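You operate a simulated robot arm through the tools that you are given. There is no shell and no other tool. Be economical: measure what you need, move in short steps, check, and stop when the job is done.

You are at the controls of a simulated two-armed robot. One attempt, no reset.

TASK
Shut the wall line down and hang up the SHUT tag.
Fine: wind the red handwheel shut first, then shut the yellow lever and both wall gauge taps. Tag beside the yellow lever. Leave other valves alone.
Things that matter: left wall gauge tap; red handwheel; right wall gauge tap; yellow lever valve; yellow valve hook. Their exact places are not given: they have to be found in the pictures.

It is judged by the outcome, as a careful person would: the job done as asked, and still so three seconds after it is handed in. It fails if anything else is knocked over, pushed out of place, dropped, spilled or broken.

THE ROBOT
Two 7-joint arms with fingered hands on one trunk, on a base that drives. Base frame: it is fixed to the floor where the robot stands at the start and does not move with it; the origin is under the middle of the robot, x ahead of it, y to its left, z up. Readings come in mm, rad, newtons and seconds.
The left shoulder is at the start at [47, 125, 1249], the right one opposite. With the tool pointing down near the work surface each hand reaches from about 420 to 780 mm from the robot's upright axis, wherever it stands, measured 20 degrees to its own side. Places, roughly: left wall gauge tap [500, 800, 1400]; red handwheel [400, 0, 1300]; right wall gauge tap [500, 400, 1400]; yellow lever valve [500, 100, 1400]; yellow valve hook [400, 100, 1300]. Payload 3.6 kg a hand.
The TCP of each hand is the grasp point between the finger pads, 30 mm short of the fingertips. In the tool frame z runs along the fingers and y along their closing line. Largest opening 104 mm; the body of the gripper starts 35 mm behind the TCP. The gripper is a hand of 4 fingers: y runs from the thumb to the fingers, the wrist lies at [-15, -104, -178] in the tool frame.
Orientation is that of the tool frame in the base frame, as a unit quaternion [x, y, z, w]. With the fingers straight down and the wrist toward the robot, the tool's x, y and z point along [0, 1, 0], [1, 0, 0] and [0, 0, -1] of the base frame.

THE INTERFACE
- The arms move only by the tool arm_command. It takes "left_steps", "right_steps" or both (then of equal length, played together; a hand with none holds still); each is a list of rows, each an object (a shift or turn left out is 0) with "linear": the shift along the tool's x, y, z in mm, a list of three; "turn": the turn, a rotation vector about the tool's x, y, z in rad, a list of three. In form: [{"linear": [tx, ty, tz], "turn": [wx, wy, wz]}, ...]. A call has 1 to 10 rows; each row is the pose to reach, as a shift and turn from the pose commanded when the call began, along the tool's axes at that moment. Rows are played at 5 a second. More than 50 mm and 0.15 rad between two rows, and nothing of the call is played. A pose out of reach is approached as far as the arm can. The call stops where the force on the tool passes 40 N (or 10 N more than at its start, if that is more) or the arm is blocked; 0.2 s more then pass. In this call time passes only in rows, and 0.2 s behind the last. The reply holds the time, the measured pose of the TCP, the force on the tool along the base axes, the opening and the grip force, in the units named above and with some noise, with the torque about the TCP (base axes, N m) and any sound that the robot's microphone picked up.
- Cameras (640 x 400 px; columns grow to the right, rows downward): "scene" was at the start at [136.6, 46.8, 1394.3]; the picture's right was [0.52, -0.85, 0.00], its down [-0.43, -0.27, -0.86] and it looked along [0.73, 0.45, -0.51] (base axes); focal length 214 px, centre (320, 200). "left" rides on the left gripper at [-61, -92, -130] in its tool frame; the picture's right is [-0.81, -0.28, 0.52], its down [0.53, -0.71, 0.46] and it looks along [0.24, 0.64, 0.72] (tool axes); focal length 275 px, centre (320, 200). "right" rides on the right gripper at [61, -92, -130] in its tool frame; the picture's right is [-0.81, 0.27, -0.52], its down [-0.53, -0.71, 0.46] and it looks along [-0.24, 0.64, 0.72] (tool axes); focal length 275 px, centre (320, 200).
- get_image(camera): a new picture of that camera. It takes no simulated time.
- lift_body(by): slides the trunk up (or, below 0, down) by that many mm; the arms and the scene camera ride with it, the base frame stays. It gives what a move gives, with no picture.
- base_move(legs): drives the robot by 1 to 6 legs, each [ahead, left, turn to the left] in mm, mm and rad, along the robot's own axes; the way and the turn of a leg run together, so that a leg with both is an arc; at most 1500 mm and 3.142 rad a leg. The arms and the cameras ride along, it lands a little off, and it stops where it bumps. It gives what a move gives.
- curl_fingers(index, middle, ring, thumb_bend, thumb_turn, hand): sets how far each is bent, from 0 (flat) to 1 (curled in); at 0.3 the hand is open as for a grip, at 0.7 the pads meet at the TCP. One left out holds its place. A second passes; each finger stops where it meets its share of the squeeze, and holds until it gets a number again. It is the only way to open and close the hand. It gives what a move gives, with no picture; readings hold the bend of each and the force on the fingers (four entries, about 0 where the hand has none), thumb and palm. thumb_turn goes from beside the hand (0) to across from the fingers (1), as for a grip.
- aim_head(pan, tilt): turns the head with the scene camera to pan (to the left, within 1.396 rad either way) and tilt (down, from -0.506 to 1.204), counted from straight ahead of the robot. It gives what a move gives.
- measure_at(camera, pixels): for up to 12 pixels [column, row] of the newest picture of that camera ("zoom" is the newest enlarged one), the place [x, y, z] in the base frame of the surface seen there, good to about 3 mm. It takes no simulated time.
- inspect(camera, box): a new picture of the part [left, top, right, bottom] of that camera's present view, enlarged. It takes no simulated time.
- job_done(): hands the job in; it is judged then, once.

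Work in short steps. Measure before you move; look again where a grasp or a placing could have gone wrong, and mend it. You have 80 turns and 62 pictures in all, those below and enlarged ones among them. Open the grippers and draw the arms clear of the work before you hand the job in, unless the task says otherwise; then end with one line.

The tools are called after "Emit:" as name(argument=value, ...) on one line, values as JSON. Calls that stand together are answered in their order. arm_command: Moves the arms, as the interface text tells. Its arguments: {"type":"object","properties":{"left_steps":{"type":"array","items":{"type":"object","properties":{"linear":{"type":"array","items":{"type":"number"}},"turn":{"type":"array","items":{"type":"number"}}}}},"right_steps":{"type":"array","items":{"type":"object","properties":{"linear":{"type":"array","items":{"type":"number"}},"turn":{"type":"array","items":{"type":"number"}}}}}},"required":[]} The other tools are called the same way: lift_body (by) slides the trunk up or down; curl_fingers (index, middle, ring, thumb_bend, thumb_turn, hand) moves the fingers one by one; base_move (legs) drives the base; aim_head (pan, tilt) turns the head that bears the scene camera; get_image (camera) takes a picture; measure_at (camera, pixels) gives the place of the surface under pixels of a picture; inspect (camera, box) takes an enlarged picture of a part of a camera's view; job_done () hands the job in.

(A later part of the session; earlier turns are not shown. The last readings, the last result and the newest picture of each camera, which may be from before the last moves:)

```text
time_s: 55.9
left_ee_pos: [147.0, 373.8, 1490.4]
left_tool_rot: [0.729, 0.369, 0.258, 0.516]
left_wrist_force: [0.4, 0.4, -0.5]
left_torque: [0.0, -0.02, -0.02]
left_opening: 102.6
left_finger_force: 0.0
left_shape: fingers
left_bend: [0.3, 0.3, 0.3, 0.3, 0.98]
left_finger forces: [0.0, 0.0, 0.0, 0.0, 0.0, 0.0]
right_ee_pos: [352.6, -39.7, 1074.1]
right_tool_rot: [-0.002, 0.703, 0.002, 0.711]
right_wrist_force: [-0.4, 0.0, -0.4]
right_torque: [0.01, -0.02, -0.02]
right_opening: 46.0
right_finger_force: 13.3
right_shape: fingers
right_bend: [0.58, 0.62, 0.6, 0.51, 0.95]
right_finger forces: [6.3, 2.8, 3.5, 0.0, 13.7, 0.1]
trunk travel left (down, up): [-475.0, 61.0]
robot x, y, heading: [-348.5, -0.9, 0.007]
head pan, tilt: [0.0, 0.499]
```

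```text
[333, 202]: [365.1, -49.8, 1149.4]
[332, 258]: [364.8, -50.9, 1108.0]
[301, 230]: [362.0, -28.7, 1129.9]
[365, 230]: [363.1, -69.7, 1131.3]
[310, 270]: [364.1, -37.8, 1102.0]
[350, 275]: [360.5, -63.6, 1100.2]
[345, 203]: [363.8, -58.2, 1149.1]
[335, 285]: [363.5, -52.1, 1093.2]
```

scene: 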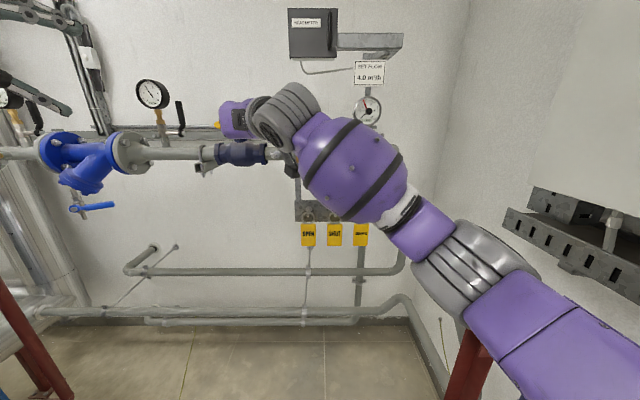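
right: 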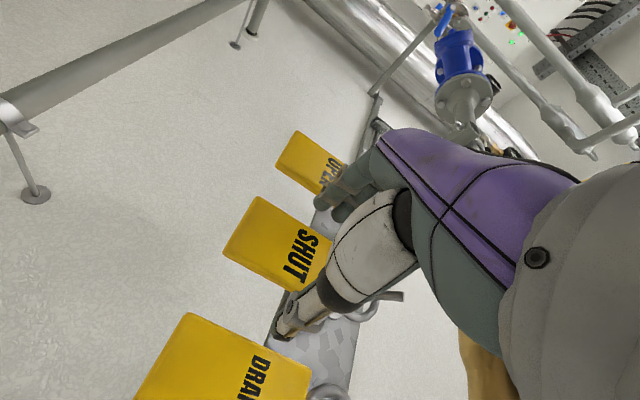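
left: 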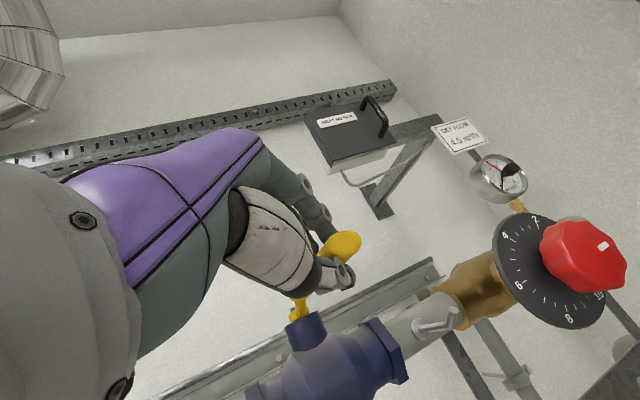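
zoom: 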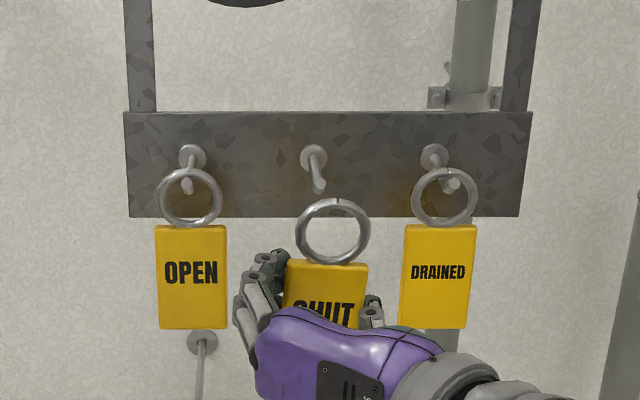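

The ring centre is about (366,−50,1129), roughly 9 mm right of the TCP and 55 mm above it. I'll carry it left at low height, then up in front of the yellow hook.

Emit:
arm_command(right_steps=[{"linear": [0, 30, -22]}, {"linear": [0, 75, -22]}, {"linear": [0, 120, -22]}, {"linear": [0, 165, -22]}, {"linear": [0, 182, -22]}, {"linear": [-45, 182, -22]}, {"linear": [-90, 182, -22]}, {"linear": [-135, 182, -22]}, {"linear": [-170, 182, -22]}, {"linear": [-195, 182, -22]}])

Emit:
aim_head(pan=0.15, tilt=0.3)

Emit:
get_image(camera="scene")

```text
time_s: 58.0
left_ee_pos: [147.6, 374.4, 1490.1]
left_tool_rot: [0.729, 0.369, 0.258, 0.515]
left_wrist_force: [0.6, 0.1, -0.1]
left_torque: [0.0, 0.0, -0.02]
left_opening: 103.0
left_finger_force: 0.1
left_shape: fingers
left_bend: [0.3, 0.3, 0.3, 0.3, 0.98]
left_finger forces: [0.0, 0.0, 0.0, 0.0, 0.0, 0.0]
right_ee_pos: [329.8, 144.2, 1268.6]
right_tool_rot: [-0.002, 0.703, 0.002, 0.711]
right_wrist_force: [0.3, 0.8, 0.1]
right_torque: [0.04, 0.0, -0.02]
right_opening: 45.8
right_finger_force: 12.6
right_shape: fingers
right_bend: [0.58, 0.62, 0.6, 0.51, 0.95]
right_finger forces: [6.4, 2.8, 3.5, 0.1, 13.7, 0.1]
trunk travel left (down, up): [-475.0, 61.0]
robot x, y, heading: [-346.2, -2.2, 0.002]
head pan, tilt: [0.0, 0.499]
```

```text
time_s: 58.8
left_ee_pos: [148.4, 374.7, 1489.2]
left_tool_rot: [0.729, 0.368, 0.258, 0.516]
left_wrist_force: [1.0, -0.5, 0.2]
left_torque: [0.04, -0.02, -0.01]
left_opening: 102.9
left_finger_force: 0.0
left_shape: fingers
left_bend: [0.3, 0.3, 0.3, 0.3, 0.98]
left_finger forces: [0.0, 0.1, 0.1, 0.1, 0.0, 0.1]
right_ee_pos: [331.4, 143.8, 1267.7]
right_tool_rot: [-0.002, 0.703, 0.002, 0.711]
right_wrist_force: [0.1, 0.5, -0.6]
right_torque: [0.0, 0.01, 0.03]
right_opening: 46.0
right_finger_force: 12.8
right_shape: fingers
right_bend: [0.58, 0.62, 0.6, 0.51, 0.95]
right_finger forces: [6.4, 2.8, 3.5, 0.1, 13.5, 0.1]
trunk travel left (down, up): [-475.0, 61.0]
robot x, y, heading: [-348.3, -1.7, 0.003]
head pan, tilt: [0.15, 0.3]
```

```text
17 pictures are left
```

scene: 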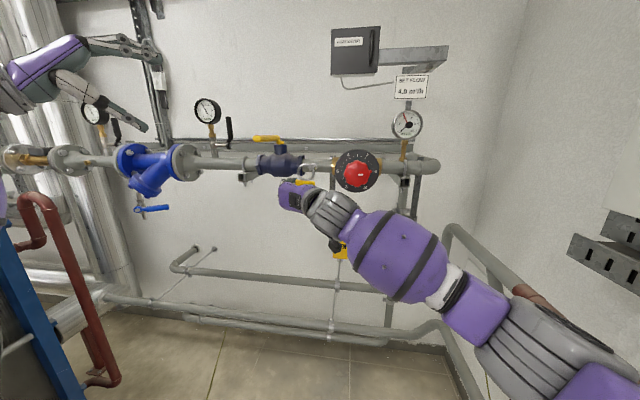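

The ring is visible near (308,172). I'll zoom in to measure it against the hook.

Emit:
inspect(camera="scene", box=[288, 154, 328, 179])

```text
16.00 times, centred on (308, 166) of scene
```

zoom: 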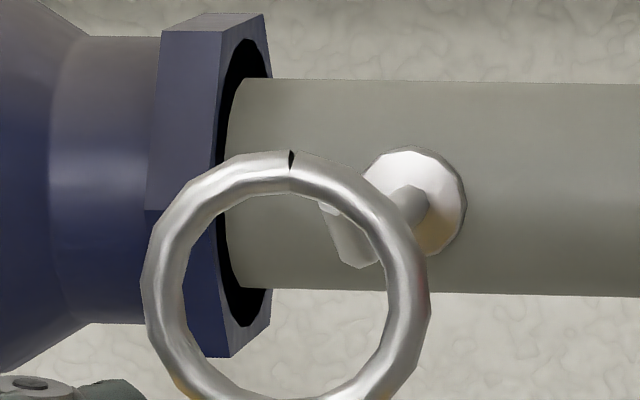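

Emit:
measure_at(camera="zoom", pixels=[[290, 170], [165, 280], [410, 280], [192, 200], [385, 205], [290, 392], [350, 255], [328, 210], [400, 205]])

```text
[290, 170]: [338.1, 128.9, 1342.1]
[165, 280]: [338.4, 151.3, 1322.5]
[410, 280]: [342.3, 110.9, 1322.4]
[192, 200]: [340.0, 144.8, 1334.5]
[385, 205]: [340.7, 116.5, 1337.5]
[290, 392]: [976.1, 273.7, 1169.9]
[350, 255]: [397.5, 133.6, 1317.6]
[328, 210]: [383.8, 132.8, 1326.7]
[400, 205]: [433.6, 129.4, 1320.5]
```

The ring centre is (341,131,1322.5), and the hook tip is at y≈132 with z spanning about 1312–1336. I'll raise 2 mm, go left 1 mm, and thread forward.

Emit:
arm_command(right_steps=[{"linear": [-2, 1, 10]}, {"linear": [-2, 1, 25]}, {"linear": [-2, 1, 38]}, {"linear": [-2, 1, 50]}, {"linear": [-2, 1, 60]}])

Emit:
inspect(camera="scene", box=[288, 154, 328, 179])

Emit:
measure_at(camera="zoom", pixels=[[320, 100], [320, 150], [200, 250], [400, 250]])

```text
time_s: 60.0
left_ee_pos: [147.8, 374.4, 1489.7]
left_tool_rot: [0.729, 0.368, 0.258, 0.516]
left_wrist_force: [-0.2, 1.3, -0.7]
left_torque: [0.01, 0.0, 0.03]
left_opening: 102.7
left_finger_force: 0.0
left_shape: fingers
left_bend: [0.3, 0.3, 0.3, 0.3, 0.98]
left_finger forces: [0.1, 0.0, 0.0, 0.0, 0.0, 0.0]
right_ee_pos: [389.9, 144.4, 1271.8]
right_tool_rot: [-0.002, 0.702, 0.003, 0.712]
right_wrist_force: [-0.1, 0.0, -0.8]
right_torque: [-0.03, 0.01, 0.02]
right_opening: 45.8
right_finger_force: 13.1
right_shape: fingers
right_bend: [0.58, 0.62, 0.6, 0.51, 0.95]
right_finger forces: [6.3, 2.7, 3.3, 0.0, 13.5, 0.0]
trunk travel left (down, up): [-475.0, 61.0]
robot x, y, heading: [-347.4, -2.7, 0.004]
head pan, tilt: [0.15, 0.3]
```

```text
16.00 times, centred on (308, 166) of scene
```

zoom: 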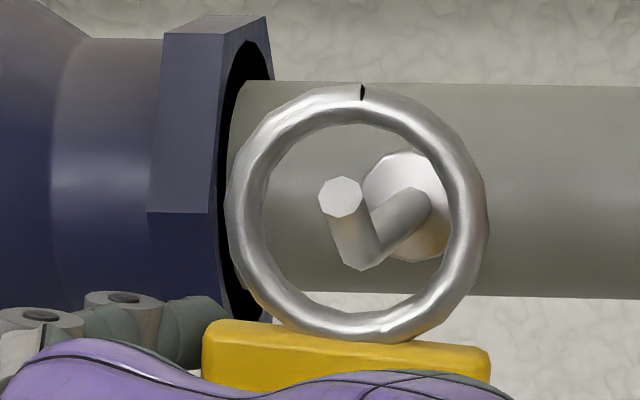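

```text
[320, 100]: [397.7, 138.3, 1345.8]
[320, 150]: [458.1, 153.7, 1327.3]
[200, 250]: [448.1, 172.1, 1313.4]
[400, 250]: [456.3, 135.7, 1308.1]
```

The hook tip is clean through the ring with no force. I'll go 25 mm further, then lower until the ring seats, watching the force.

Emit:
arm_command(right_steps=[{"linear": [0, 0, 12]}, {"linear": [0, 0, 25]}, {"linear": [8, 0, 25]}, {"linear": [14, 0, 25]}, {"linear": [18, 0, 25]}])

Emit:
inspect(camera="scene", box=[288, 154, 328, 179])

Emit:
measure_at(camera="zoom", pixels=[[320, 100], [355, 150], [355, 165], [355, 180]])

```text
time_s: 61.2
left_ee_pos: [147.9, 374.8, 1489.3]
left_tool_rot: [0.729, 0.369, 0.258, 0.516]
left_wrist_force: [-1.0, 1.3, -0.7]
left_torque: [-0.02, 0.0, 0.01]
left_opening: 102.8
left_finger_force: 0.1
left_shape: fingers
left_bend: [0.3, 0.3, 0.3, 0.3, 0.98]
left_finger forces: [0.0, 0.1, 0.0, 0.0, 0.1, 0.0]
right_ee_pos: [414.8, 144.9, 1253.8]
right_tool_rot: [-0.002, 0.703, 0.003, 0.711]
right_wrist_force: [0.2, 0.3, 0.5]
right_torque: [-0.04, -0.05, 0.01]
right_opening: 45.8
right_finger_force: 13.0
right_shape: fingers
right_bend: [0.58, 0.62, 0.6, 0.51, 0.95]
right_finger forces: [6.3, 2.8, 3.5, 0.0, 13.5, 0.1]
trunk travel left (down, up): [-475.0, 61.0]
robot x, y, heading: [-341.8, -1.9, 0.004]
head pan, tilt: [0.15, 0.3]
```

```text
16.00 times, centred on (308, 166) of scene
```

zoom: 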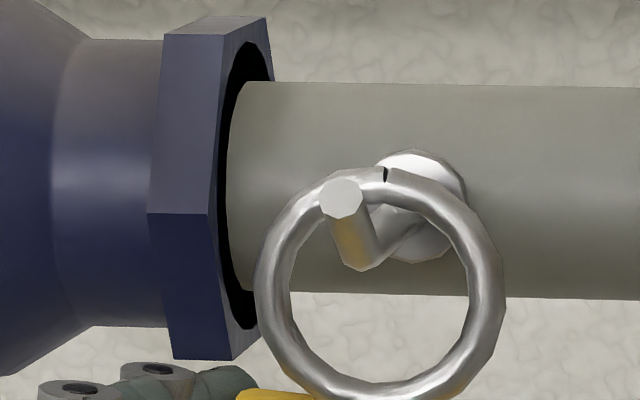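

```text
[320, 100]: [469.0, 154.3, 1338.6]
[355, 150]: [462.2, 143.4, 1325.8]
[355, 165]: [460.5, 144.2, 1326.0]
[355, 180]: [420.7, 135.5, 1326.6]
```

The ring is around the horizontal peg and nearly seated at x≈424. I'll lower 2 mm more, open the fingers gently, and check.

Emit:
arm_command(right_steps=[{"linear": [2, 0, 0]}])

Emit:
curl_fingers(hand="right", index=0.42, middle=0.42, ring=0.42, thumb_bend=0.4)

Emit:
arm_command(right_steps=[{"linear": [0, 0, -25]}, {"linear": [0, 0, -55]}, {"linear": [0, 0, -90]}, {"linear": [30, -30, -120]}, {"linear": [70, -60, -140]}])

Emit:
inspect(camera="scene", box=[250, 130, 380, 215])

```text
time_s: 61.6
left_ee_pos: [146.2, 375.0, 1489.8]
left_tool_rot: [0.73, 0.368, 0.258, 0.515]
left_wrist_force: [0.3, 0.7, 0.3]
left_torque: [0.01, -0.03, -0.01]
left_opening: 103.1
left_finger_force: 0.1
left_shape: fingers
left_bend: [0.3, 0.3, 0.3, 0.3, 0.98]
left_finger forces: [0.1, 0.0, 0.1, 0.0, 0.0, 0.0]
right_ee_pos: [414.6, 144.9, 1253.9]
right_tool_rot: [-0.001, 0.702, 0.002, 0.712]
right_wrist_force: [-0.2, -1.3, 5.7]
right_torque: [-0.04, -0.08, 0.0]
right_opening: 45.5
right_finger_force: 14.1
right_shape: fingers
right_bend: [0.57, 0.62, 0.6, 0.51, 0.95]
right_finger forces: [6.1, 3.0, 4.0, 0.1, 14.4, 0.0]
trunk travel left (down, up): [-475.0, 61.0]
robot x, y, heading: [-346.6, -3.5, -0.001]
head pan, tilt: [0.15, 0.3]
```

```text
time_s: 62.6
left_ee_pos: [147.8, 374.0, 1489.5]
left_tool_rot: [0.729, 0.369, 0.258, 0.516]
left_wrist_force: [0.5, -0.2, -0.8]
left_torque: [0.0, 0.01, -0.02]
left_opening: 103.0
left_finger_force: 0.1
left_shape: fingers
left_bend: [0.3, 0.3, 0.3, 0.3, 0.98]
left_finger forces: [0.0, 0.0, 0.1, 0.0, 0.0, 0.1]
right_ee_pos: [416.6, 145.0, 1252.2]
right_tool_rot: [-0.002, 0.702, 0.002, 0.712]
right_wrist_force: [-0.5, -0.3, -0.3]
right_torque: [-0.02, 0.01, 0.03]
right_opening: 75.1
right_finger_force: 0.0
right_shape: fingers
right_bend: [0.42, 0.42, 0.42, 0.4, 0.97]
right_finger forces: [0.1, 0.0, 0.1, 0.0, 0.2, 0.1]
trunk travel left (down, up): [-475.0, 61.0]
robot x, y, heading: [-346.7, -0.7, 0.005]
head pan, tilt: [0.15, 0.3]
```

```text
refused: row 4 steps farther than a row can; nothing moved
```

```text
4.71 times, centred on (315, 172) of scene
```

zoom: 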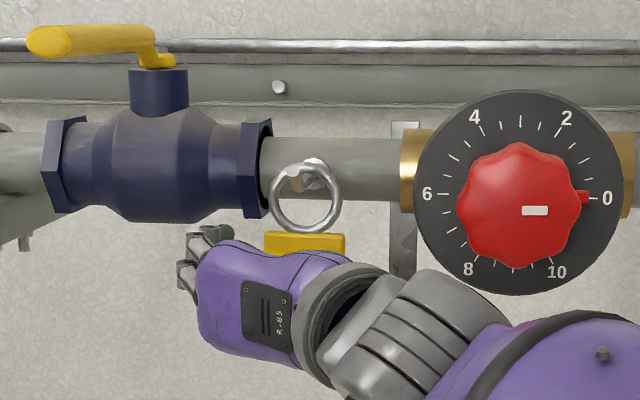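

The ring hangs on the hook and the hand is open. I'll back straight out 150 mm and then lower.

Emit:
arm_command(right_steps=[{"linear": [0, 0, -25]}, {"linear": [0, 0, -55]}, {"linear": [0, 0, -90]}, {"linear": [0, 0, -130]}, {"linear": [30, -30, -145]}, {"linear": [70, -50, -160]}])

Emit:
inspect(camera="scene", box=[250, 130, 380, 215])

```text
time_s: 64.0
left_ee_pos: [146.5, 373.7, 1489.3]
left_tool_rot: [0.73, 0.368, 0.257, 0.515]
left_wrist_force: [-0.3, 0.4, -0.3]
left_torque: [-0.03, -0.01, 0.02]
left_opening: 102.8
left_finger_force: 0.0
left_shape: fingers
left_bend: [0.3, 0.3, 0.3, 0.3, 0.98]
left_finger forces: [0.0, 0.0, 0.0, 0.0, 0.0, 0.0]
right_ee_pos: [258.1, 95.6, 1178.5]
right_tool_rot: [-0.002, 0.703, 0.003, 0.711]
right_wrist_force: [0.9, -0.7, -0.4]
right_torque: [0.02, 0.01, 0.03]
right_opening: 75.2
right_finger_force: 0.0
right_shape: fingers
right_bend: [0.42, 0.42, 0.42, 0.4, 0.97]
right_finger forces: [0.1, 0.0, 0.0, 0.0, 0.0, 0.1]
trunk travel left (down, up): [-475.0, 61.0]
robot x, y, heading: [-346.5, -3.1, 0.007]
head pan, tilt: [0.15, 0.3]
```

```text
4.71 times, centred on (315, 172) of scene
```

zoom: 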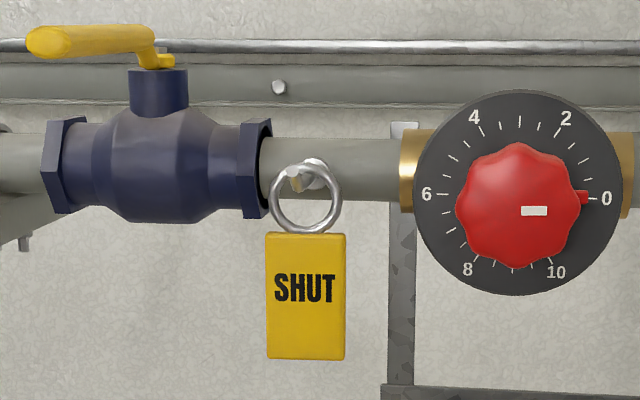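

The SHUT tag hangs properly and the lever and knob are still good. Before driving left to the gauge taps, I'll look left for obstacles.

Emit:
aim_head(pan=0.95, tilt=0.45)

Emit:
get_image(camera="scene")

```text
time_s: 65.1
left_ee_pos: [147.9, 374.0, 1490.5]
left_tool_rot: [0.73, 0.368, 0.258, 0.516]
left_wrist_force: [0.2, 0.0, -0.3]
left_torque: [-0.02, -0.02, -0.04]
left_opening: 102.8
left_finger_force: 0.0
left_shape: fingers
left_bend: [0.3, 0.3, 0.3, 0.3, 0.98]
left_finger forces: [0.0, 0.0, 0.0, 0.1, 0.0, 0.0]
right_ee_pos: [258.1, 95.1, 1177.4]
right_tool_rot: [-0.001, 0.703, 0.002, 0.711]
right_wrist_force: [0.1, 0.0, 0.3]
right_torque: [0.01, 0.0, -0.02]
right_opening: 75.3
right_finger_force: 0.0
right_shape: fingers
right_bend: [0.42, 0.42, 0.42, 0.4, 0.97]
right_finger forces: [0.0, 0.0, 0.1, 0.1, 0.0, 0.0]
trunk travel left (down, up): [-475.0, 61.0]
robot x, y, heading: [-346.4, 2.0, 0.008]
head pan, tilt: [0.949, 0.45]
```

```text
11 pictures are left
```

scene: 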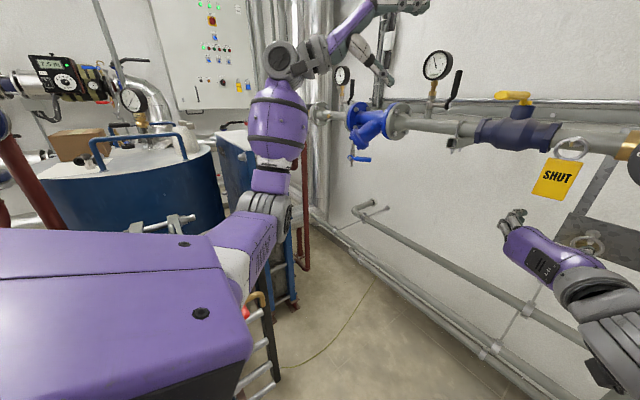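

Emit:
measure_at(camera="scene", pixels=[[265, 345], [250, 310], [275, 380], [130, 220], [180, 165], [215, 215], [300, 215], [230, 150], [293, 300], [372, 290], [100, 150], [290, 250]])

```text
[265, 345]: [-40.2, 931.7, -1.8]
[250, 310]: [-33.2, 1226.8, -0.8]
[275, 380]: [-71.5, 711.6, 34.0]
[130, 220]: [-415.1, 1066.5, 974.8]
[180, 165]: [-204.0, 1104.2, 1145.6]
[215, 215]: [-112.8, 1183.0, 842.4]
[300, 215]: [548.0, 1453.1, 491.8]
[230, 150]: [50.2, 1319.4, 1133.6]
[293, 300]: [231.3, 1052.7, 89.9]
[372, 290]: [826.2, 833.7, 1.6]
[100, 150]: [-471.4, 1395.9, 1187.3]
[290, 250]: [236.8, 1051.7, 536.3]
```

There's a low object near (270,340) and frames at y≈1050. I'll zoom in on the low object, since it limits driving left.

Emit:
inspect(camera="scene", box=[200, 250, 380, 400])

Emit:
measure_at(camera="zoom", pixels=[[200, 120], [225, 130], [240, 200], [250, 260], [258, 330], [230, 255], [220, 340], [180, 385], [215, 180], [230, 110], [330, 100], [255, 350]])

```text
2.67 times, centred on (290, 325) of scene
```

zoom: 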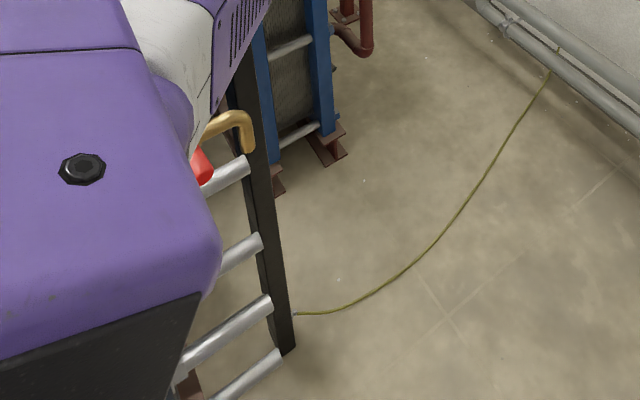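

```text
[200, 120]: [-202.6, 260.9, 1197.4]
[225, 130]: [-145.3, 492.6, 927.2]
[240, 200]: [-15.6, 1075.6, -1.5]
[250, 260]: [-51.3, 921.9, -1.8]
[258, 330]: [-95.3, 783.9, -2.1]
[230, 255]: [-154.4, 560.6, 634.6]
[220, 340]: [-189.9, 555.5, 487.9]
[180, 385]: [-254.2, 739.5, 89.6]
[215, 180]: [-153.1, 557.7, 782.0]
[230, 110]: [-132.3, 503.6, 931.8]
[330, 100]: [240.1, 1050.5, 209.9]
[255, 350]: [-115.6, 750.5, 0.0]
```

A rack stands at y≈500–560 for x<−110, so I must stay clear of it and reach the taps with the robot turned left. First I'll tuck the right arm, pointing it down near its start pose.

Emit:
arm_command(right_steps=[{"linear": [8, -6, -15], "turn": [0, 0, 0.142]}, {"linear": [16, -12, -30], "turn": [0, 0, 0.284]}, {"linear": [24, -18, -45], "turn": [0, 0, 0.426]}, {"linear": [32, -24, -60], "turn": [0, 0, 0.568]}, {"linear": [40, -30, -75], "turn": [0, 0, 0.71]}, {"linear": [48, -36, -90], "turn": [0, 0, 0.852]}, {"linear": [56, -42, -105], "turn": [0, 0, 0.994]}, {"linear": [64, -48, -120], "turn": [0, 0, 1.136]}, {"linear": [72, -54, -135], "turn": [0, 0, 1.278]}, {"linear": [80, -60, -150], "turn": [0, 0, 1.42]}])

Emit:
arm_command(right_steps=[{"linear": [0, -8, -10], "turn": [0.149, 0, 0]}, {"linear": [0, -16, -20], "turn": [0.298, 0, 0]}, {"linear": [0, -24, -30], "turn": [0.447, 0, 0]}, {"linear": [0, -32, -40], "turn": [0.596, 0, 0]}, {"linear": [0, -40, -50], "turn": [0.745, 0, 0]}, {"linear": [0, -48, -60], "turn": [0.894, 0, 0]}, {"linear": [0, -56, -70], "turn": [1.043, 0, 0]}, {"linear": [0, -64, -80], "turn": [1.192, 0, 0]}, {"linear": [0, -72, -90], "turn": [1.341, 0, 0]}, {"linear": [0, -80, -100], "turn": [1.49, 0, 0]}])

Emit:
arm_command(left_steps=[{"turn": [0, 0.119, -0.042]}, {"turn": [0, 0.237, -0.084]}, {"turn": [0, 0.356, -0.127]}, {"turn": [0, 0.474, -0.169]}, {"turn": [0, 0.593, -0.211]}])

Emit:
arm_command(left_steps=[{"linear": [-15, -9, -25], "turn": [-0.11, 0, 0]}, {"linear": [-30, -18, -50], "turn": [-0.22, 0, 0]}, {"linear": [-50, -27, -75], "turn": [-0.34, 0, 0]}])

```text
time_s: 67.1
left_ee_pos: [147.3, 375.2, 1490.1]
left_tool_rot: [0.729, 0.368, 0.258, 0.516]
left_wrist_force: [0.7, 0.1, 0.6]
left_torque: [0.04, 0.0, -0.03]
left_opening: 102.8
left_finger_force: 0.1
left_shape: fingers
left_bend: [0.3, 0.3, 0.3, 0.3, 0.98]
left_finger forces: [0.0, 0.0, 0.0, 0.1, 0.0, 0.0]
right_ee_pos: [145.2, 28.4, 1155.1]
right_tool_rot: [0.317, 0.549, 0.409, 0.656]
right_wrist_force: [0.0, -1.0, -0.2]
right_torque: [-0.03, 0.01, 0.02]
right_opening: 75.1
right_finger_force: 0.1
right_shape: fingers
right_bend: [0.42, 0.42, 0.42, 0.4, 0.97]
right_finger forces: [0.0, 0.0, 0.0, 0.0, 0.0, 0.1]
trunk travel left (down, up): [-475.0, 61.0]
robot x, y, heading: [-347.0, -0.2, 0.001]
head pan, tilt: [0.949, 0.45]
stopped in row 9 (right hand): the arm was blocked; the commanded pose is now the measured one
```

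```text
time_s: 67.8
left_ee_pos: [146.7, 374.3, 1489.6]
left_tool_rot: [0.729, 0.369, 0.258, 0.515]
left_wrist_force: [0.1, 0.3, -0.1]
left_torque: [-0.01, -0.01, 0.03]
left_opening: 102.8
left_finger_force: 0.1
left_shape: fingers
left_bend: [0.3, 0.3, 0.3, 0.3, 0.98]
left_finger forces: [0.0, 0.0, 0.0, 0.0, 0.1, 0.1]
right_ee_pos: [141.9, 12.1, 1185.4]
right_tool_rot: [0.334, 0.572, 0.312, 0.682]
right_wrist_force: [1.1, 0.2, 1.3]
right_torque: [-0.01, -0.01, -0.01]
right_opening: 75.2
right_finger_force: 0.1
right_shape: fingers
right_bend: [0.42, 0.42, 0.42, 0.4, 0.97]
right_finger forces: [0.1, 0.0, 0.0, 0.0, 0.1, 0.0]
trunk travel left (down, up): [-475.0, 61.0]
robot x, y, heading: [-343.1, -8.5, 0.002]
head pan, tilt: [0.949, 0.45]
stopped in row 3 (right hand): the arm was blocked; the commanded pose is now the measured one
```

```text
time_s: 69.0
left_ee_pos: [146.9, 374.3, 1489.9]
left_tool_rot: [0.58, 0.577, 0.405, 0.409]
left_wrist_force: [0.2, 0.3, 1.0]
left_torque: [0.02, 0.03, 0.02]
left_opening: 102.8
left_finger_force: 0.0
left_shape: fingers
left_bend: [0.3, 0.3, 0.3, 0.3, 0.98]
left_finger forces: [0.0, 0.1, 0.0, 0.1, 0.1, 0.0]
right_ee_pos: [143.1, 12.0, 1185.5]
right_tool_rot: [0.335, 0.572, 0.313, 0.68]
right_wrist_force: [0.4, 0.0, -0.7]
right_torque: [0.0, 0.01, -0.01]
right_opening: 75.1
right_finger_force: 0.0
right_shape: fingers
right_bend: [0.42, 0.42, 0.42, 0.4, 0.97]
right_finger forces: [0.0, 0.1, 0.0, 0.0, 0.0, 0.1]
trunk travel left (down, up): [-475.0, 61.0]
robot x, y, heading: [-340.9, -1.8, 0.001]
head pan, tilt: [0.949, 0.45]
```

```text
time_s: 69.8
left_ee_pos: [67.7, 324.1, 1489.4]
left_tool_rot: [0.502, 0.5, 0.495, 0.503]
left_wrist_force: [0.2, -0.6, -0.5]
left_torque: [-0.01, 0.0, 0.0]
left_opening: 102.8
left_finger_force: 0.1
left_shape: fingers
left_bend: [0.3, 0.3, 0.3, 0.3, 0.98]
left_finger forces: [0.0, 0.1, 0.1, 0.0, 0.0, 0.0]
right_ee_pos: [142.4, 10.6, 1186.3]
right_tool_rot: [0.334, 0.572, 0.312, 0.681]
right_wrist_force: [-0.5, -0.1, 0.5]
right_torque: [-0.01, 0.01, -0.01]
right_opening: 75.0
right_finger_force: 0.1
right_shape: fingers
right_bend: [0.42, 0.42, 0.42, 0.4, 0.97]
right_finger forces: [0.0, 0.0, 0.0, 0.0, 0.0, 0.0]
trunk travel left (down, up): [-475.0, 61.0]
robot x, y, heading: [-345.2, -1.4, 0.008]
head pan, tilt: [0.949, 0.45]
```

The right arm got blocked, probably against its own trunk or a joint limit. I'll simply lower that hand 170 mm so it stays below the pipe, and roll the left hand +90°.

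Emit:
arm_command(right_steps=[{"linear": [24, -34, -5]}, {"linear": [48, -69, -10]}, {"linear": [73, -103, -15]}, {"linear": [97, -138, -20]}])

Emit:
arm_command(left_steps=[{"linear": [-18, -4, 0], "turn": [0, 0, 0.149]}, {"linear": [-36, -8, 0], "turn": [0, 0, 0.298]}, {"linear": [-54, -12, 0], "turn": [0, 0, 0.447]}, {"linear": [-72, -16, 0], "turn": [0, 0, 0.596]}, {"linear": [-90, -20, 0], "turn": [0, 0, 0.745]}, {"linear": [-108, -24, 0], "turn": [0, 0, 0.894]}, {"linear": [-126, -28, 0], "turn": [0, 0, 1.043]}, {"linear": [-144, -32, 0], "turn": [0, 0, 1.192]}, {"linear": [-162, -36, 0], "turn": [0, 0, 1.341]}, {"linear": [-180, -40, 0], "turn": [0, 0, 1.49]}])

```text
time_s: 71.0
left_ee_pos: [66.9, 324.5, 1489.4]
left_tool_rot: [0.502, 0.499, 0.496, 0.502]
left_wrist_force: [-0.6, 0.7, 0.6]
left_torque: [-0.02, -0.03, -0.02]
left_opening: 102.7
left_finger_force: 0.0
left_shape: fingers
left_bend: [0.3, 0.3, 0.3, 0.3, 0.98]
left_finger forces: [0.1, 0.1, 0.1, 0.0, 0.0, 0.0]
right_ee_pos: [170.1, -1.7, 1057.1]
right_tool_rot: [0.29, 0.541, 0.313, 0.725]
right_wrist_force: [0.0, 0.1, 0.1]
right_torque: [0.0, 0.02, 0.02]
right_opening: 75.0
right_finger_force: 0.0
right_shape: fingers
right_bend: [0.42, 0.42, 0.42, 0.4, 0.97]
right_finger forces: [0.1, 0.0, 0.0, 0.0, 0.0, 0.0]
trunk travel left (down, up): [-475.0, 61.0]
robot x, y, heading: [-352.1, -3.6, 0.005]
head pan, tilt: [0.949, 0.45]
stopped in row 4 (right hand): the arm was blocked; the commanded pose is now the measured one
```

```text
time_s: 73.2
left_ee_pos: [63.8, 140.8, 1448.3]
left_tool_rot: [0.708, 0.025, 0.705, 0.031]
left_wrist_force: [-0.8, 0.0, 0.8]
left_torque: [0.05, 0.0, 0.05]
left_opening: 102.8
left_finger_force: 0.0
left_shape: fingers
left_bend: [0.3, 0.3, 0.3, 0.3, 0.98]
left_finger forces: [0.1, 0.0, 0.0, 0.0, 0.0, 0.0]
right_ee_pos: [169.6, -1.2, 1055.8]
right_tool_rot: [0.292, 0.539, 0.313, 0.725]
right_wrist_force: [-0.4, 0.1, 0.5]
right_torque: [0.02, 0.01, 0.0]
right_opening: 75.2
right_finger_force: 0.1
right_shape: fingers
right_bend: [0.42, 0.42, 0.42, 0.4, 0.97]
right_finger forces: [0.1, 0.0, 0.0, 0.1, 0.0, 0.0]
trunk travel left (down, up): [-475.0, 61.0]
robot x, y, heading: [-346.4, -0.8, 0.005]
head pan, tilt: [0.949, 0.45]
```

The left hand is ready. I'll turn 0.5 rad left in place, then drive 270 mm ahead to about (−120,150), keeping well clear of the rack and the lever.

Emit:
base_move(legs=[[0, 0, 0.5], [270, 23, 0]])

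Emit:
aim_head(pan=0.1, tilt=0.2)

Emit:
get_image(camera="scene")

```text
time_s: 76.5
left_ee_pos: [163.4, 474.7, 1449.8]
left_tool_rot: [0.679, 0.204, 0.69, -0.146]
left_wrist_force: [0.4, 0.6, -0.1]
left_torque: [0.02, 0.04, -0.03]
left_opening: 102.8
left_finger_force: 0.0
left_shape: fingers
left_bend: [0.3, 0.3, 0.3, 0.3, 0.98]
left_finger forces: [0.1, 0.0, 0.0, 0.0, 0.0, 0.0]
right_ee_pos: [326.4, 401.5, 1056.8]
right_tool_rot: [0.147, 0.596, 0.485, 0.623]
right_wrist_force: [1.0, 0.4, 0.0]
right_torque: [0.01, -0.03, 0.01]
right_opening: 75.3
right_finger_force: 0.1
right_shape: fingers
right_bend: [0.42, 0.42, 0.42, 0.4, 0.97]
right_finger forces: [0.0, 0.1, 0.0, 0.0, 0.1, 0.0]
trunk travel left (down, up): [-475.0, 61.0]
robot x, y, heading: [-124.2, 152.7, 0.513]
head pan, tilt: [0.949, 0.45]
```

```text
time_s: 77.7
left_ee_pos: [164.4, 473.5, 1449.7]
left_tool_rot: [0.678, 0.204, 0.691, -0.146]
left_wrist_force: [-0.3, -0.6, 0.6]
left_torque: [0.02, -0.01, -0.01]
left_opening: 102.9
left_finger_force: 0.1
left_shape: fingers
left_bend: [0.3, 0.3, 0.3, 0.3, 0.98]
left_finger forces: [0.0, 0.0, 0.0, 0.1, 0.1, 0.0]
right_ee_pos: [326.6, 401.8, 1056.8]
right_tool_rot: [0.145, 0.595, 0.486, 0.623]
right_wrist_force: [-0.1, 1.1, 0.4]
right_torque: [0.01, 0.0, -0.02]
right_opening: 75.1
right_finger_force: 0.1
right_shape: fingers
right_bend: [0.42, 0.42, 0.42, 0.4, 0.97]
right_finger forces: [0.0, 0.1, 0.0, 0.0, 0.0, 0.0]
trunk travel left (down, up): [-475.0, 61.0]
robot x, y, heading: [-126.9, 149.1, 0.513]
head pan, tilt: [0.099, 0.201]
```

```text
9 pictures are left
```

scene: 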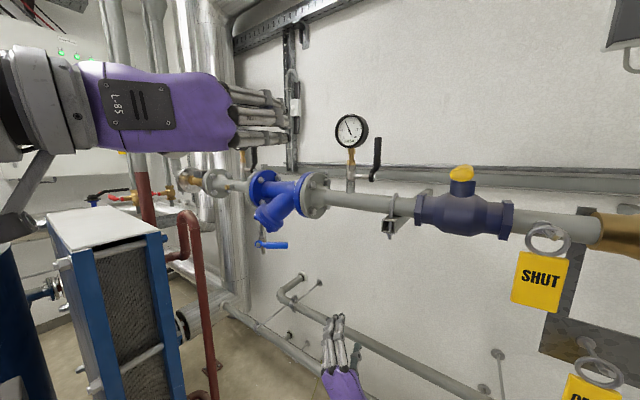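

The scene is clear and the right tap handle is at (377,155). I'll pre-shape the left fingers to about 62 mm and move to a pre-grasp 90 mm short of the handle.

Emit:
curl_fingers(hand="left", index=0.46, middle=0.46, ring=0.46, thumb_bend=0.46)

Emit:
arm_command(left_steps=[{"linear": [-3, 36, 23], "turn": [0, 0, 0.07]}, {"linear": [-6, 72, 46], "turn": [0, 0, 0.07]}, {"linear": [-9, 108, 69], "turn": [0, 0, 0.07]}, {"linear": [-12, 144, 92], "turn": [0, 0, 0.07]}, {"linear": [-15, 180, 115], "turn": [0, 0, 0.07]}, {"linear": [-18, 215, 138], "turn": [0, 0, 0.07]}])

Emit:
inspect(camera="scene", box=[320, 100, 440, 200])

Emit:
measure_at(camera="zoom", pixels=[[300, 170], [300, 200], [305, 240], [300, 290], [290, 315], [220, 330], [320, 100], [230, 200]])

```text
time_s: 78.7
left_ee_pos: [163.9, 474.7, 1448.7]
left_tool_rot: [0.678, 0.204, 0.691, -0.146]
left_wrist_force: [-0.3, 0.5, -0.2]
left_torque: [-0.05, 0.03, 0.01]
left_opening: 63.0
left_finger_force: 0.0
left_shape: fingers
left_bend: [0.46, 0.46, 0.46, 0.46, 0.98]
left_finger forces: [0.0, 0.1, 0.0, 0.0, 0.1, 0.1]
right_ee_pos: [326.2, 401.5, 1056.6]
right_tool_rot: [0.145, 0.596, 0.486, 0.623]
right_wrist_force: [-0.1, -0.5, 0.5]
right_torque: [-0.03, -0.02, -0.02]
right_opening: 75.1
right_finger_force: 0.0
right_shape: fingers
right_bend: [0.42, 0.42, 0.42, 0.4, 0.97]
right_finger forces: [0.1, 0.0, 0.1, 0.1, 0.1, 0.0]
trunk travel left (down, up): [-475.0, 61.0]
robot x, y, heading: [-123.9, 152.0, 0.514]
head pan, tilt: [0.099, 0.201]
```

```text
time_s: 80.1
left_ee_pos: [391.8, 350.0, 1448.1]
left_tool_rot: [0.685, 0.18, 0.685, -0.171]
left_wrist_force: [-0.4, 0.3, 0.4]
left_torque: [0.01, -0.04, 0.01]
left_opening: 63.4
left_finger_force: 0.0
left_shape: fingers
left_bend: [0.46, 0.46, 0.46, 0.46, 0.98]
left_finger forces: [0.0, 0.0, 0.1, 0.0, 0.0, 0.1]
right_ee_pos: [327.0, 399.3, 1056.2]
right_tool_rot: [0.147, 0.595, 0.485, 0.623]
right_wrist_force: [-0.1, 0.2, -0.4]
right_torque: [0.01, 0.0, -0.02]
right_opening: 75.0
right_finger_force: 0.1
right_shape: fingers
right_bend: [0.42, 0.42, 0.42, 0.4, 0.97]
right_finger forces: [0.0, 0.1, 0.0, 0.0, 0.0, 0.0]
trunk travel left (down, up): [-475.0, 61.0]
robot x, y, heading: [-122.3, 148.8, 0.513]
head pan, tilt: [0.099, 0.201]
```

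```text
4.00 times, centred on (380, 150) of scene
```

zoom: 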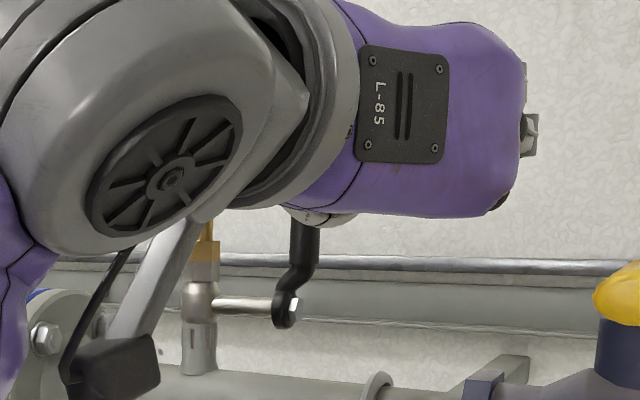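

```text
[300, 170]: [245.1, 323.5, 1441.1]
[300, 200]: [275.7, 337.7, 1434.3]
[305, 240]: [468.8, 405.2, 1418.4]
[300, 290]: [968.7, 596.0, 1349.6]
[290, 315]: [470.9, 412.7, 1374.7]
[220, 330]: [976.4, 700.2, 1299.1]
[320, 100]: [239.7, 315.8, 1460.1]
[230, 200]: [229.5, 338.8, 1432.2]
```

The hand is level at (392,350,1448) and the handle is 99 mm ahead and 7 mm to the left. I'll correct, lower 12 mm, and advance 90 mm.

Emit:
arm_command(left_steps=[{"linear": [-12, -7, 0]}, {"linear": [-12, -7, 35]}, {"linear": [-12, -7, 60]}, {"linear": [-12, -7, 78]}, {"linear": [-12, -7, 90]}])

Emit:
get_image(camera="left")

```text
time_s: 81.3
left_ee_pos: [465.2, 399.8, 1435.3]
left_tool_rot: [0.685, 0.18, 0.685, -0.17]
left_wrist_force: [0.7, 0.5, -0.3]
left_torque: [0.0, -0.01, -0.02]
left_opening: 63.0
left_finger_force: 0.0
left_shape: fingers
left_bend: [0.46, 0.46, 0.46, 0.46, 0.98]
left_finger forces: [0.1, 0.0, 0.1, 0.0, 0.0, 0.0]
right_ee_pos: [325.7, 399.5, 1056.4]
right_tool_rot: [0.145, 0.596, 0.486, 0.622]
right_wrist_force: [-0.8, 0.0, -1.2]
right_torque: [0.01, 0.01, 0.03]
right_opening: 75.1
right_finger_force: 0.1
right_shape: fingers
right_bend: [0.42, 0.42, 0.42, 0.4, 0.97]
right_finger forces: [0.0, 0.0, 0.0, 0.0, 0.0, 0.0]
trunk travel left (down, up): [-475.0, 61.0]
robot x, y, heading: [-123.9, 147.9, 0.516]
head pan, tilt: [0.099, 0.201]
```

```text
7 pictures are left
```

left: 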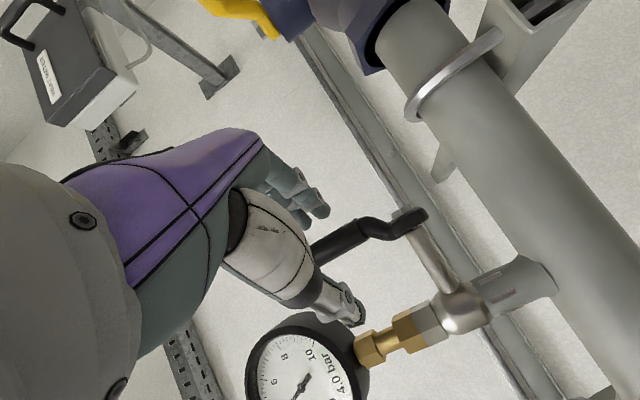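

The handle is between the thumb and the fingers. I'll close lightly and pull along an arc about the pivot (472,1376) to roughly 60°.

Emit:
curl_fingers(hand="left", index=0.66, middle=0.66, ring=0.66, thumb_bend=0.64)

Emit:
arm_command(left_steps=[{"linear": [-0.5, -3.8, -7], "turn": [0, 0, 0]}, {"linear": [-2, -7.4, -13.4]}, {"linear": [-7.9, -14.2, -25.9]}, {"linear": [-17.3, -20.1, -36.6]}, {"linear": [-29.5, -24.6, -44.8]}])

Emit:
get_image(camera="left")

```text
time_s: 82.3
left_ee_pos: [465.1, 401.9, 1435.2]
left_tool_rot: [0.685, 0.18, 0.685, -0.17]
left_wrist_force: [1.6, -2.1, 0.3]
left_torque: [0.04, -0.01, -0.07]
left_opening: 16.8
left_finger_force: 2.0
left_shape: fingers
left_bend: [0.64, 0.65, 0.64, 0.63, 0.97]
left_finger forces: [1.3, 0.7, 1.4, 0.0, 0.7, 0.0]
right_ee_pos: [325.4, 400.4, 1056.6]
right_tool_rot: [0.146, 0.595, 0.486, 0.623]
right_wrist_force: [0.1, -0.3, -0.4]
right_torque: [-0.03, 0.0, 0.0]
right_opening: 75.3
right_finger_force: 0.0
right_shape: fingers
right_bend: [0.42, 0.42, 0.42, 0.4, 0.97]
right_finger forces: [0.1, 0.1, 0.1, 0.1, 0.0, 0.0]
trunk travel left (down, up): [-475.0, 61.0]
robot x, y, heading: [-125.1, 148.7, 0.51]
head pan, tilt: [0.099, 0.201]
```

```text
time_s: 83.5
left_ee_pos: [412.9, 398.8, 1406.0]
left_tool_rot: [0.685, 0.18, 0.685, -0.17]
left_wrist_force: [1.4, -9.8, 3.4]
left_torque: [0.06, -0.14, -0.26]
left_opening: 18.8
left_finger_force: 4.8
left_shape: fingers
left_bend: [0.62, 0.63, 0.64, 0.64, 0.97]
left_finger forces: [2.9, 3.5, 2.6, 0.1, 0.1, 0.0]
right_ee_pos: [325.5, 400.5, 1057.1]
right_tool_rot: [0.147, 0.596, 0.486, 0.622]
right_wrist_force: [-0.1, -0.3, -0.1]
right_torque: [-0.04, -0.03, -0.01]
right_opening: 75.4
right_finger_force: 0.1
right_shape: fingers
right_bend: [0.42, 0.42, 0.42, 0.4, 0.97]
right_finger forces: [0.0, 0.0, 0.1, 0.0, 0.0, 0.0]
trunk travel left (down, up): [-475.0, 61.0]
robot x, y, heading: [-124.8, 148.1, 0.515]
head pan, tilt: [0.099, 0.201]
```

```text
6 pictures are left
```

left: 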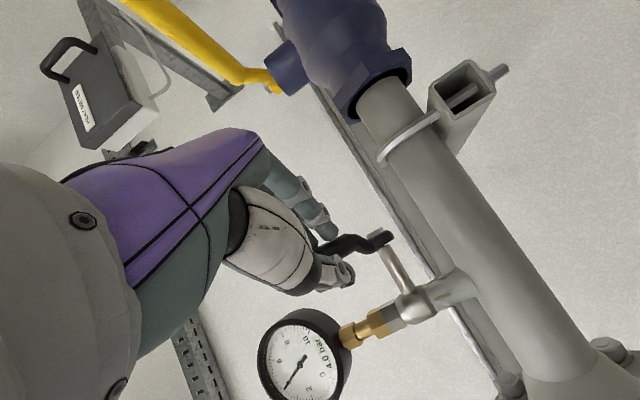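

The handle is following and the gauge needle has moved. I'll continue down to horizontal, overshooting slightly so it reaches its stop.

Emit:
arm_command(left_steps=[{"linear": [-8, -2, -4]}, {"linear": [-16, -3, -5.5]}, {"linear": [-24, -4, -7]}, {"linear": [-32, -4, -7]}, {"linear": [-40, -4, -7]}])

Emit:
inspect(camera="left", box=[240, 180, 480, 400])

Emit:
measure_at(camera="zoom", pixels=[[250, 110], [270, 110], [290, 105], [310, 100], [330, 95], [350, 100], [370, 90], [390, 100], [240, 130], [300, 120], [340, 120], [400, 150]])

```text
time_s: 84.7
left_ee_pos: [406.8, 403.1, 1365.1]
left_tool_rot: [0.686, 0.183, 0.683, -0.172]
left_wrist_force: [-0.6, -0.2, -0.5]
left_torque: [-0.01, -0.03, -0.02]
left_opening: 13.8
left_finger_force: 0.0
left_shape: fingers
left_bend: [0.66, 0.66, 0.66, 0.64, 0.97]
left_finger forces: [0.0, 0.1, 0.1, 0.0, 0.0, 0.0]
right_ee_pos: [326.6, 400.8, 1056.5]
right_tool_rot: [0.146, 0.596, 0.486, 0.623]
right_wrist_force: [0.6, 0.3, 0.2]
right_torque: [-0.01, -0.01, 0.0]
right_opening: 75.1
right_finger_force: 0.0
right_shape: fingers
right_bend: [0.42, 0.42, 0.42, 0.4, 0.97]
right_finger forces: [0.0, 0.0, 0.1, 0.0, 0.1, 0.0]
trunk travel left (down, up): [-475.0, 61.0]
robot x, y, heading: [-124.3, 147.2, 0.514]
head pan, tilt: [0.099, 0.201]
```

```text
1.82 times, centred on (360, 290) of left
```

zoom: 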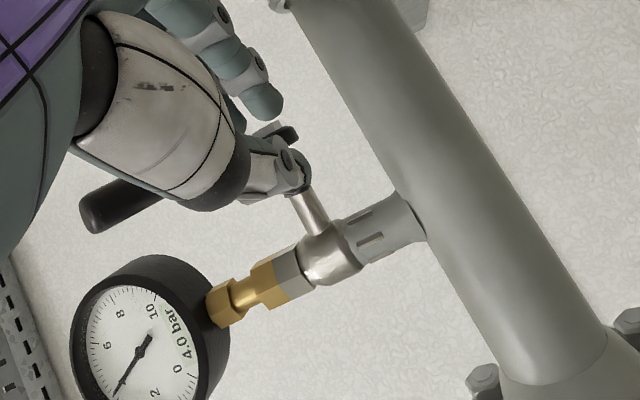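

```text
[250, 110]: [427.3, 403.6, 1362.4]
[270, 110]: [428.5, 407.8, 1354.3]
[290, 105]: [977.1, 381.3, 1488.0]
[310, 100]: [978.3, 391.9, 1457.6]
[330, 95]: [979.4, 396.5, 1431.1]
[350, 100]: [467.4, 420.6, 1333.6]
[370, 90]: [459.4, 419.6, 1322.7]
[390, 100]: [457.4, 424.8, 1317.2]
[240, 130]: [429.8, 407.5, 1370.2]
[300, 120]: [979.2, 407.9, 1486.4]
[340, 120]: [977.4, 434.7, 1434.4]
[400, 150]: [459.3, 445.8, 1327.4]
```

The grip slid off, and the handle (black, zoom (110,205)) now sits above the hand. I'll measure its tilt.

Emit:
measure_at(camera="zoom", pixels=[[90, 205], [105, 205], [125, 200], [145, 195], [115, 190], [285, 130], [110, 225], [275, 135]])

```text
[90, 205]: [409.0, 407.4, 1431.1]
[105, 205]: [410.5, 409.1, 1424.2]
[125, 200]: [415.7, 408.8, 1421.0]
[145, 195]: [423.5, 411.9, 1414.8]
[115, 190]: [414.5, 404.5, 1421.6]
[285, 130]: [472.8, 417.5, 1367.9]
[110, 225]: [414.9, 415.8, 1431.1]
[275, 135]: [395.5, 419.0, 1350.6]
```

The handle tip is at (410,407,1428), about 50° tilted. I'll withdraw, rise above it, and press it down from above with the closed hand.

Emit:
arm_command(left_steps=[{"linear": [0, 0, -30]}, {"linear": [0, 0, -60]}, {"linear": [0, 0, -85]}, {"linear": [42, 0, -85]}, {"linear": [84, 0, -85]}, {"linear": [127, 0, -85]}, {"linear": [127, 0, -45]}, {"linear": [127, 0, -5]}])

Emit:
arm_command(left_steps=[{"linear": [-15, 0, 0]}, {"linear": [-28, 0, 0]}, {"linear": [-40, 0, 0]}, {"linear": [-50, 0, 0]}, {"linear": [-60, 0, 0]}, {"linear": [-70, 0, 0]}, {"linear": [-78, 0, 0]}, {"linear": [-86, 0, 0]}])

```text
time_s: 86.5
left_ee_pos: [401.7, 401.1, 1489.8]
left_tool_rot: [0.686, 0.18, 0.684, -0.169]
left_wrist_force: [0.0, -0.3, 0.0]
left_torque: [0.0, 0.0, 0.01]
left_opening: 13.9
left_finger_force: 0.0
left_shape: fingers
left_bend: [0.66, 0.66, 0.66, 0.64, 0.97]
left_finger forces: [0.1, 0.0, 0.1, 0.1, 0.1, 0.1]
right_ee_pos: [325.8, 401.0, 1057.0]
right_tool_rot: [0.146, 0.596, 0.486, 0.622]
right_wrist_force: [-0.7, -0.3, -0.3]
right_torque: [0.01, 0.01, 0.02]
right_opening: 75.3
right_finger_force: 0.0
right_shape: fingers
right_bend: [0.42, 0.42, 0.42, 0.4, 0.97]
right_finger forces: [0.1, 0.1, 0.0, 0.1, 0.1, 0.0]
trunk travel left (down, up): [-475.0, 61.0]
robot x, y, heading: [-127.1, 142.2, 0.516]
head pan, tilt: [0.099, 0.201]
```

```text
time_s: 88.3
left_ee_pos: [399.5, 395.8, 1407.6]
left_tool_rot: [0.685, 0.18, 0.685, -0.169]
left_wrist_force: [-0.1, -3.7, 0.9]
left_torque: [0.05, -0.02, -0.1]
left_opening: 15.8
left_finger_force: 1.5
left_shape: fingers
left_bend: [0.64, 0.64, 0.66, 0.64, 0.98]
left_finger forces: [1.4, 1.8, 0.3, 0.0, 0.0, 0.0]
right_ee_pos: [325.9, 400.6, 1056.9]
right_tool_rot: [0.146, 0.595, 0.486, 0.623]
right_wrist_force: [0.7, 0.1, 0.1]
right_torque: [-0.03, 0.0, 0.0]
right_opening: 75.2
right_finger_force: 0.0
right_shape: fingers
right_bend: [0.42, 0.42, 0.42, 0.4, 0.97]
right_finger forces: [0.0, 0.0, 0.0, 0.0, 0.0, 0.1]
trunk travel left (down, up): [-475.0, 61.0]
robot x, y, heading: [-125.6, 146.5, 0.519]
head pan, tilt: [0.099, 0.201]
```

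The handle likely entered the small gap between thumb and fingers. I'll open slightly, lift, close fully, and press again.

Emit:
curl_fingers(hand="left", index=0.52, middle=0.52, ring=0.52, thumb_bend=0.58)

Emit:
arm_command(left_steps=[{"linear": [30, 0, 0]}, {"linear": [60, 0, 0]}, {"linear": [88, 0, 0]}])

Emit:
curl_fingers(hand="left", index=0.74, middle=0.74, ring=0.74, thumb_bend=0.7)

Emit:
arm_command(left_steps=[{"linear": [-15, 0, 0]}, {"linear": [-28, 0, 0]}, {"linear": [-40, 0, 0]}, {"linear": [-50, 0, 0]}, {"linear": [-60, 0, 0]}, {"linear": [-70, 0, 0]}, {"linear": [-78, 0, 0]}, {"linear": [-86, 0, 0]}])

```text
time_s: 89.3
left_ee_pos: [399.4, 397.5, 1408.5]
left_tool_rot: [0.685, 0.181, 0.685, -0.172]
left_wrist_force: [-0.3, 0.8, -0.6]
left_torque: [-0.01, -0.01, 0.03]
left_opening: 39.8
left_finger_force: 0.2
left_shape: fingers
left_bend: [0.52, 0.52, 0.52, 0.57, 0.98]
left_finger forces: [0.1, 0.0, 0.0, 0.0, 0.1, 0.1]
right_ee_pos: [326.1, 400.0, 1057.4]
right_tool_rot: [0.145, 0.595, 0.486, 0.624]
right_wrist_force: [-0.7, -0.6, 0.3]
right_torque: [0.0, -0.06, 0.03]
right_opening: 75.3
right_finger_force: 0.2
right_shape: fingers
right_bend: [0.42, 0.42, 0.42, 0.4, 0.97]
right_finger forces: [0.1, 0.1, 0.0, 0.0, 0.1, 0.1]
trunk travel left (down, up): [-475.0, 61.0]
robot x, y, heading: [-123.3, 147.1, 0.515]
head pan, tilt: [0.099, 0.201]
```

```text
time_s: 90.1
left_ee_pos: [399.0, 400.0, 1495.7]
left_tool_rot: [0.685, 0.181, 0.684, -0.17]
left_wrist_force: [0.2, -0.1, 0.6]
left_torque: [-0.01, 0.02, -0.02]
left_opening: 39.8
left_finger_force: 0.0
left_shape: fingers
left_bend: [0.52, 0.52, 0.52, 0.57, 0.98]
left_finger forces: [0.0, 0.0, 0.0, 0.1, 0.0, 0.0]
right_ee_pos: [326.0, 400.4, 1057.1]
right_tool_rot: [0.147, 0.595, 0.486, 0.623]
right_wrist_force: [0.8, 0.1, 0.2]
right_torque: [0.0, -0.01, -0.01]
right_opening: 75.2
right_finger_force: 0.0
right_shape: fingers
right_bend: [0.42, 0.42, 0.42, 0.4, 0.97]
right_finger forces: [0.0, 0.0, 0.0, 0.0, 0.0, 0.0]
trunk travel left (down, up): [-475.0, 61.0]
robot x, y, heading: [-126.5, 151.7, 0.512]
head pan, tilt: [0.099, 0.201]
```

```text
time_s: 91.1
left_ee_pos: [398.5, 399.3, 1495.7]
left_tool_rot: [0.686, 0.18, 0.685, -0.17]
left_wrist_force: [0.4, -0.6, 0.1]
left_torque: [0.02, 0.01, -0.01]
left_opening: 0.1
left_finger_force: 0.1
left_shape: fingers
left_bend: [0.73, 0.74, 0.74, 0.69, 0.97]
left_finger forces: [0.0, 0.0, 0.1, 0.0, 0.1, 0.1]
right_ee_pos: [325.5, 400.8, 1057.6]
right_tool_rot: [0.145, 0.596, 0.486, 0.622]
right_wrist_force: [-0.4, 0.6, -0.6]
right_torque: [-0.02, 0.0, 0.02]
right_opening: 75.4
right_finger_force: 0.0
right_shape: fingers
right_bend: [0.42, 0.42, 0.42, 0.4, 0.97]
right_finger forces: [0.0, 0.1, 0.0, 0.0, 0.0, 0.0]
trunk travel left (down, up): [-475.0, 61.0]
robot x, y, heading: [-126.3, 146.7, 0.509]
head pan, tilt: [0.099, 0.201]
```

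```text
time_s: 92.9
left_ee_pos: [396.7, 399.1, 1411.5]
left_tool_rot: [0.684, 0.18, 0.687, -0.17]
left_wrist_force: [-10.6, 1.5, 6.1]
left_torque: [0.04, 0.06, 0.19]
left_opening: 0.2
left_finger_force: 6.2
left_shape: fingers
left_bend: [0.74, 0.74, 0.74, 0.67, 0.99]
left_finger forces: [3.1, 0.0, 0.0, 0.0, 9.3, 0.0]
right_ee_pos: [323.2, 401.4, 1056.5]
right_tool_rot: [0.145, 0.595, 0.486, 0.624]
right_wrist_force: [-0.4, 0.8, -0.4]
right_torque: [0.01, 0.02, 0.01]
right_opening: 75.4
right_finger_force: 0.0
right_shape: fingers
right_bend: [0.42, 0.42, 0.42, 0.4, 0.97]
right_finger forces: [0.0, 0.1, 0.0, 0.0, 0.0, 0.0]
trunk travel left (down, up): [-475.0, 61.0]
robot x, y, heading: [-127.1, 148.8, 0.508]
head pan, tilt: [0.099, 0.201]
```

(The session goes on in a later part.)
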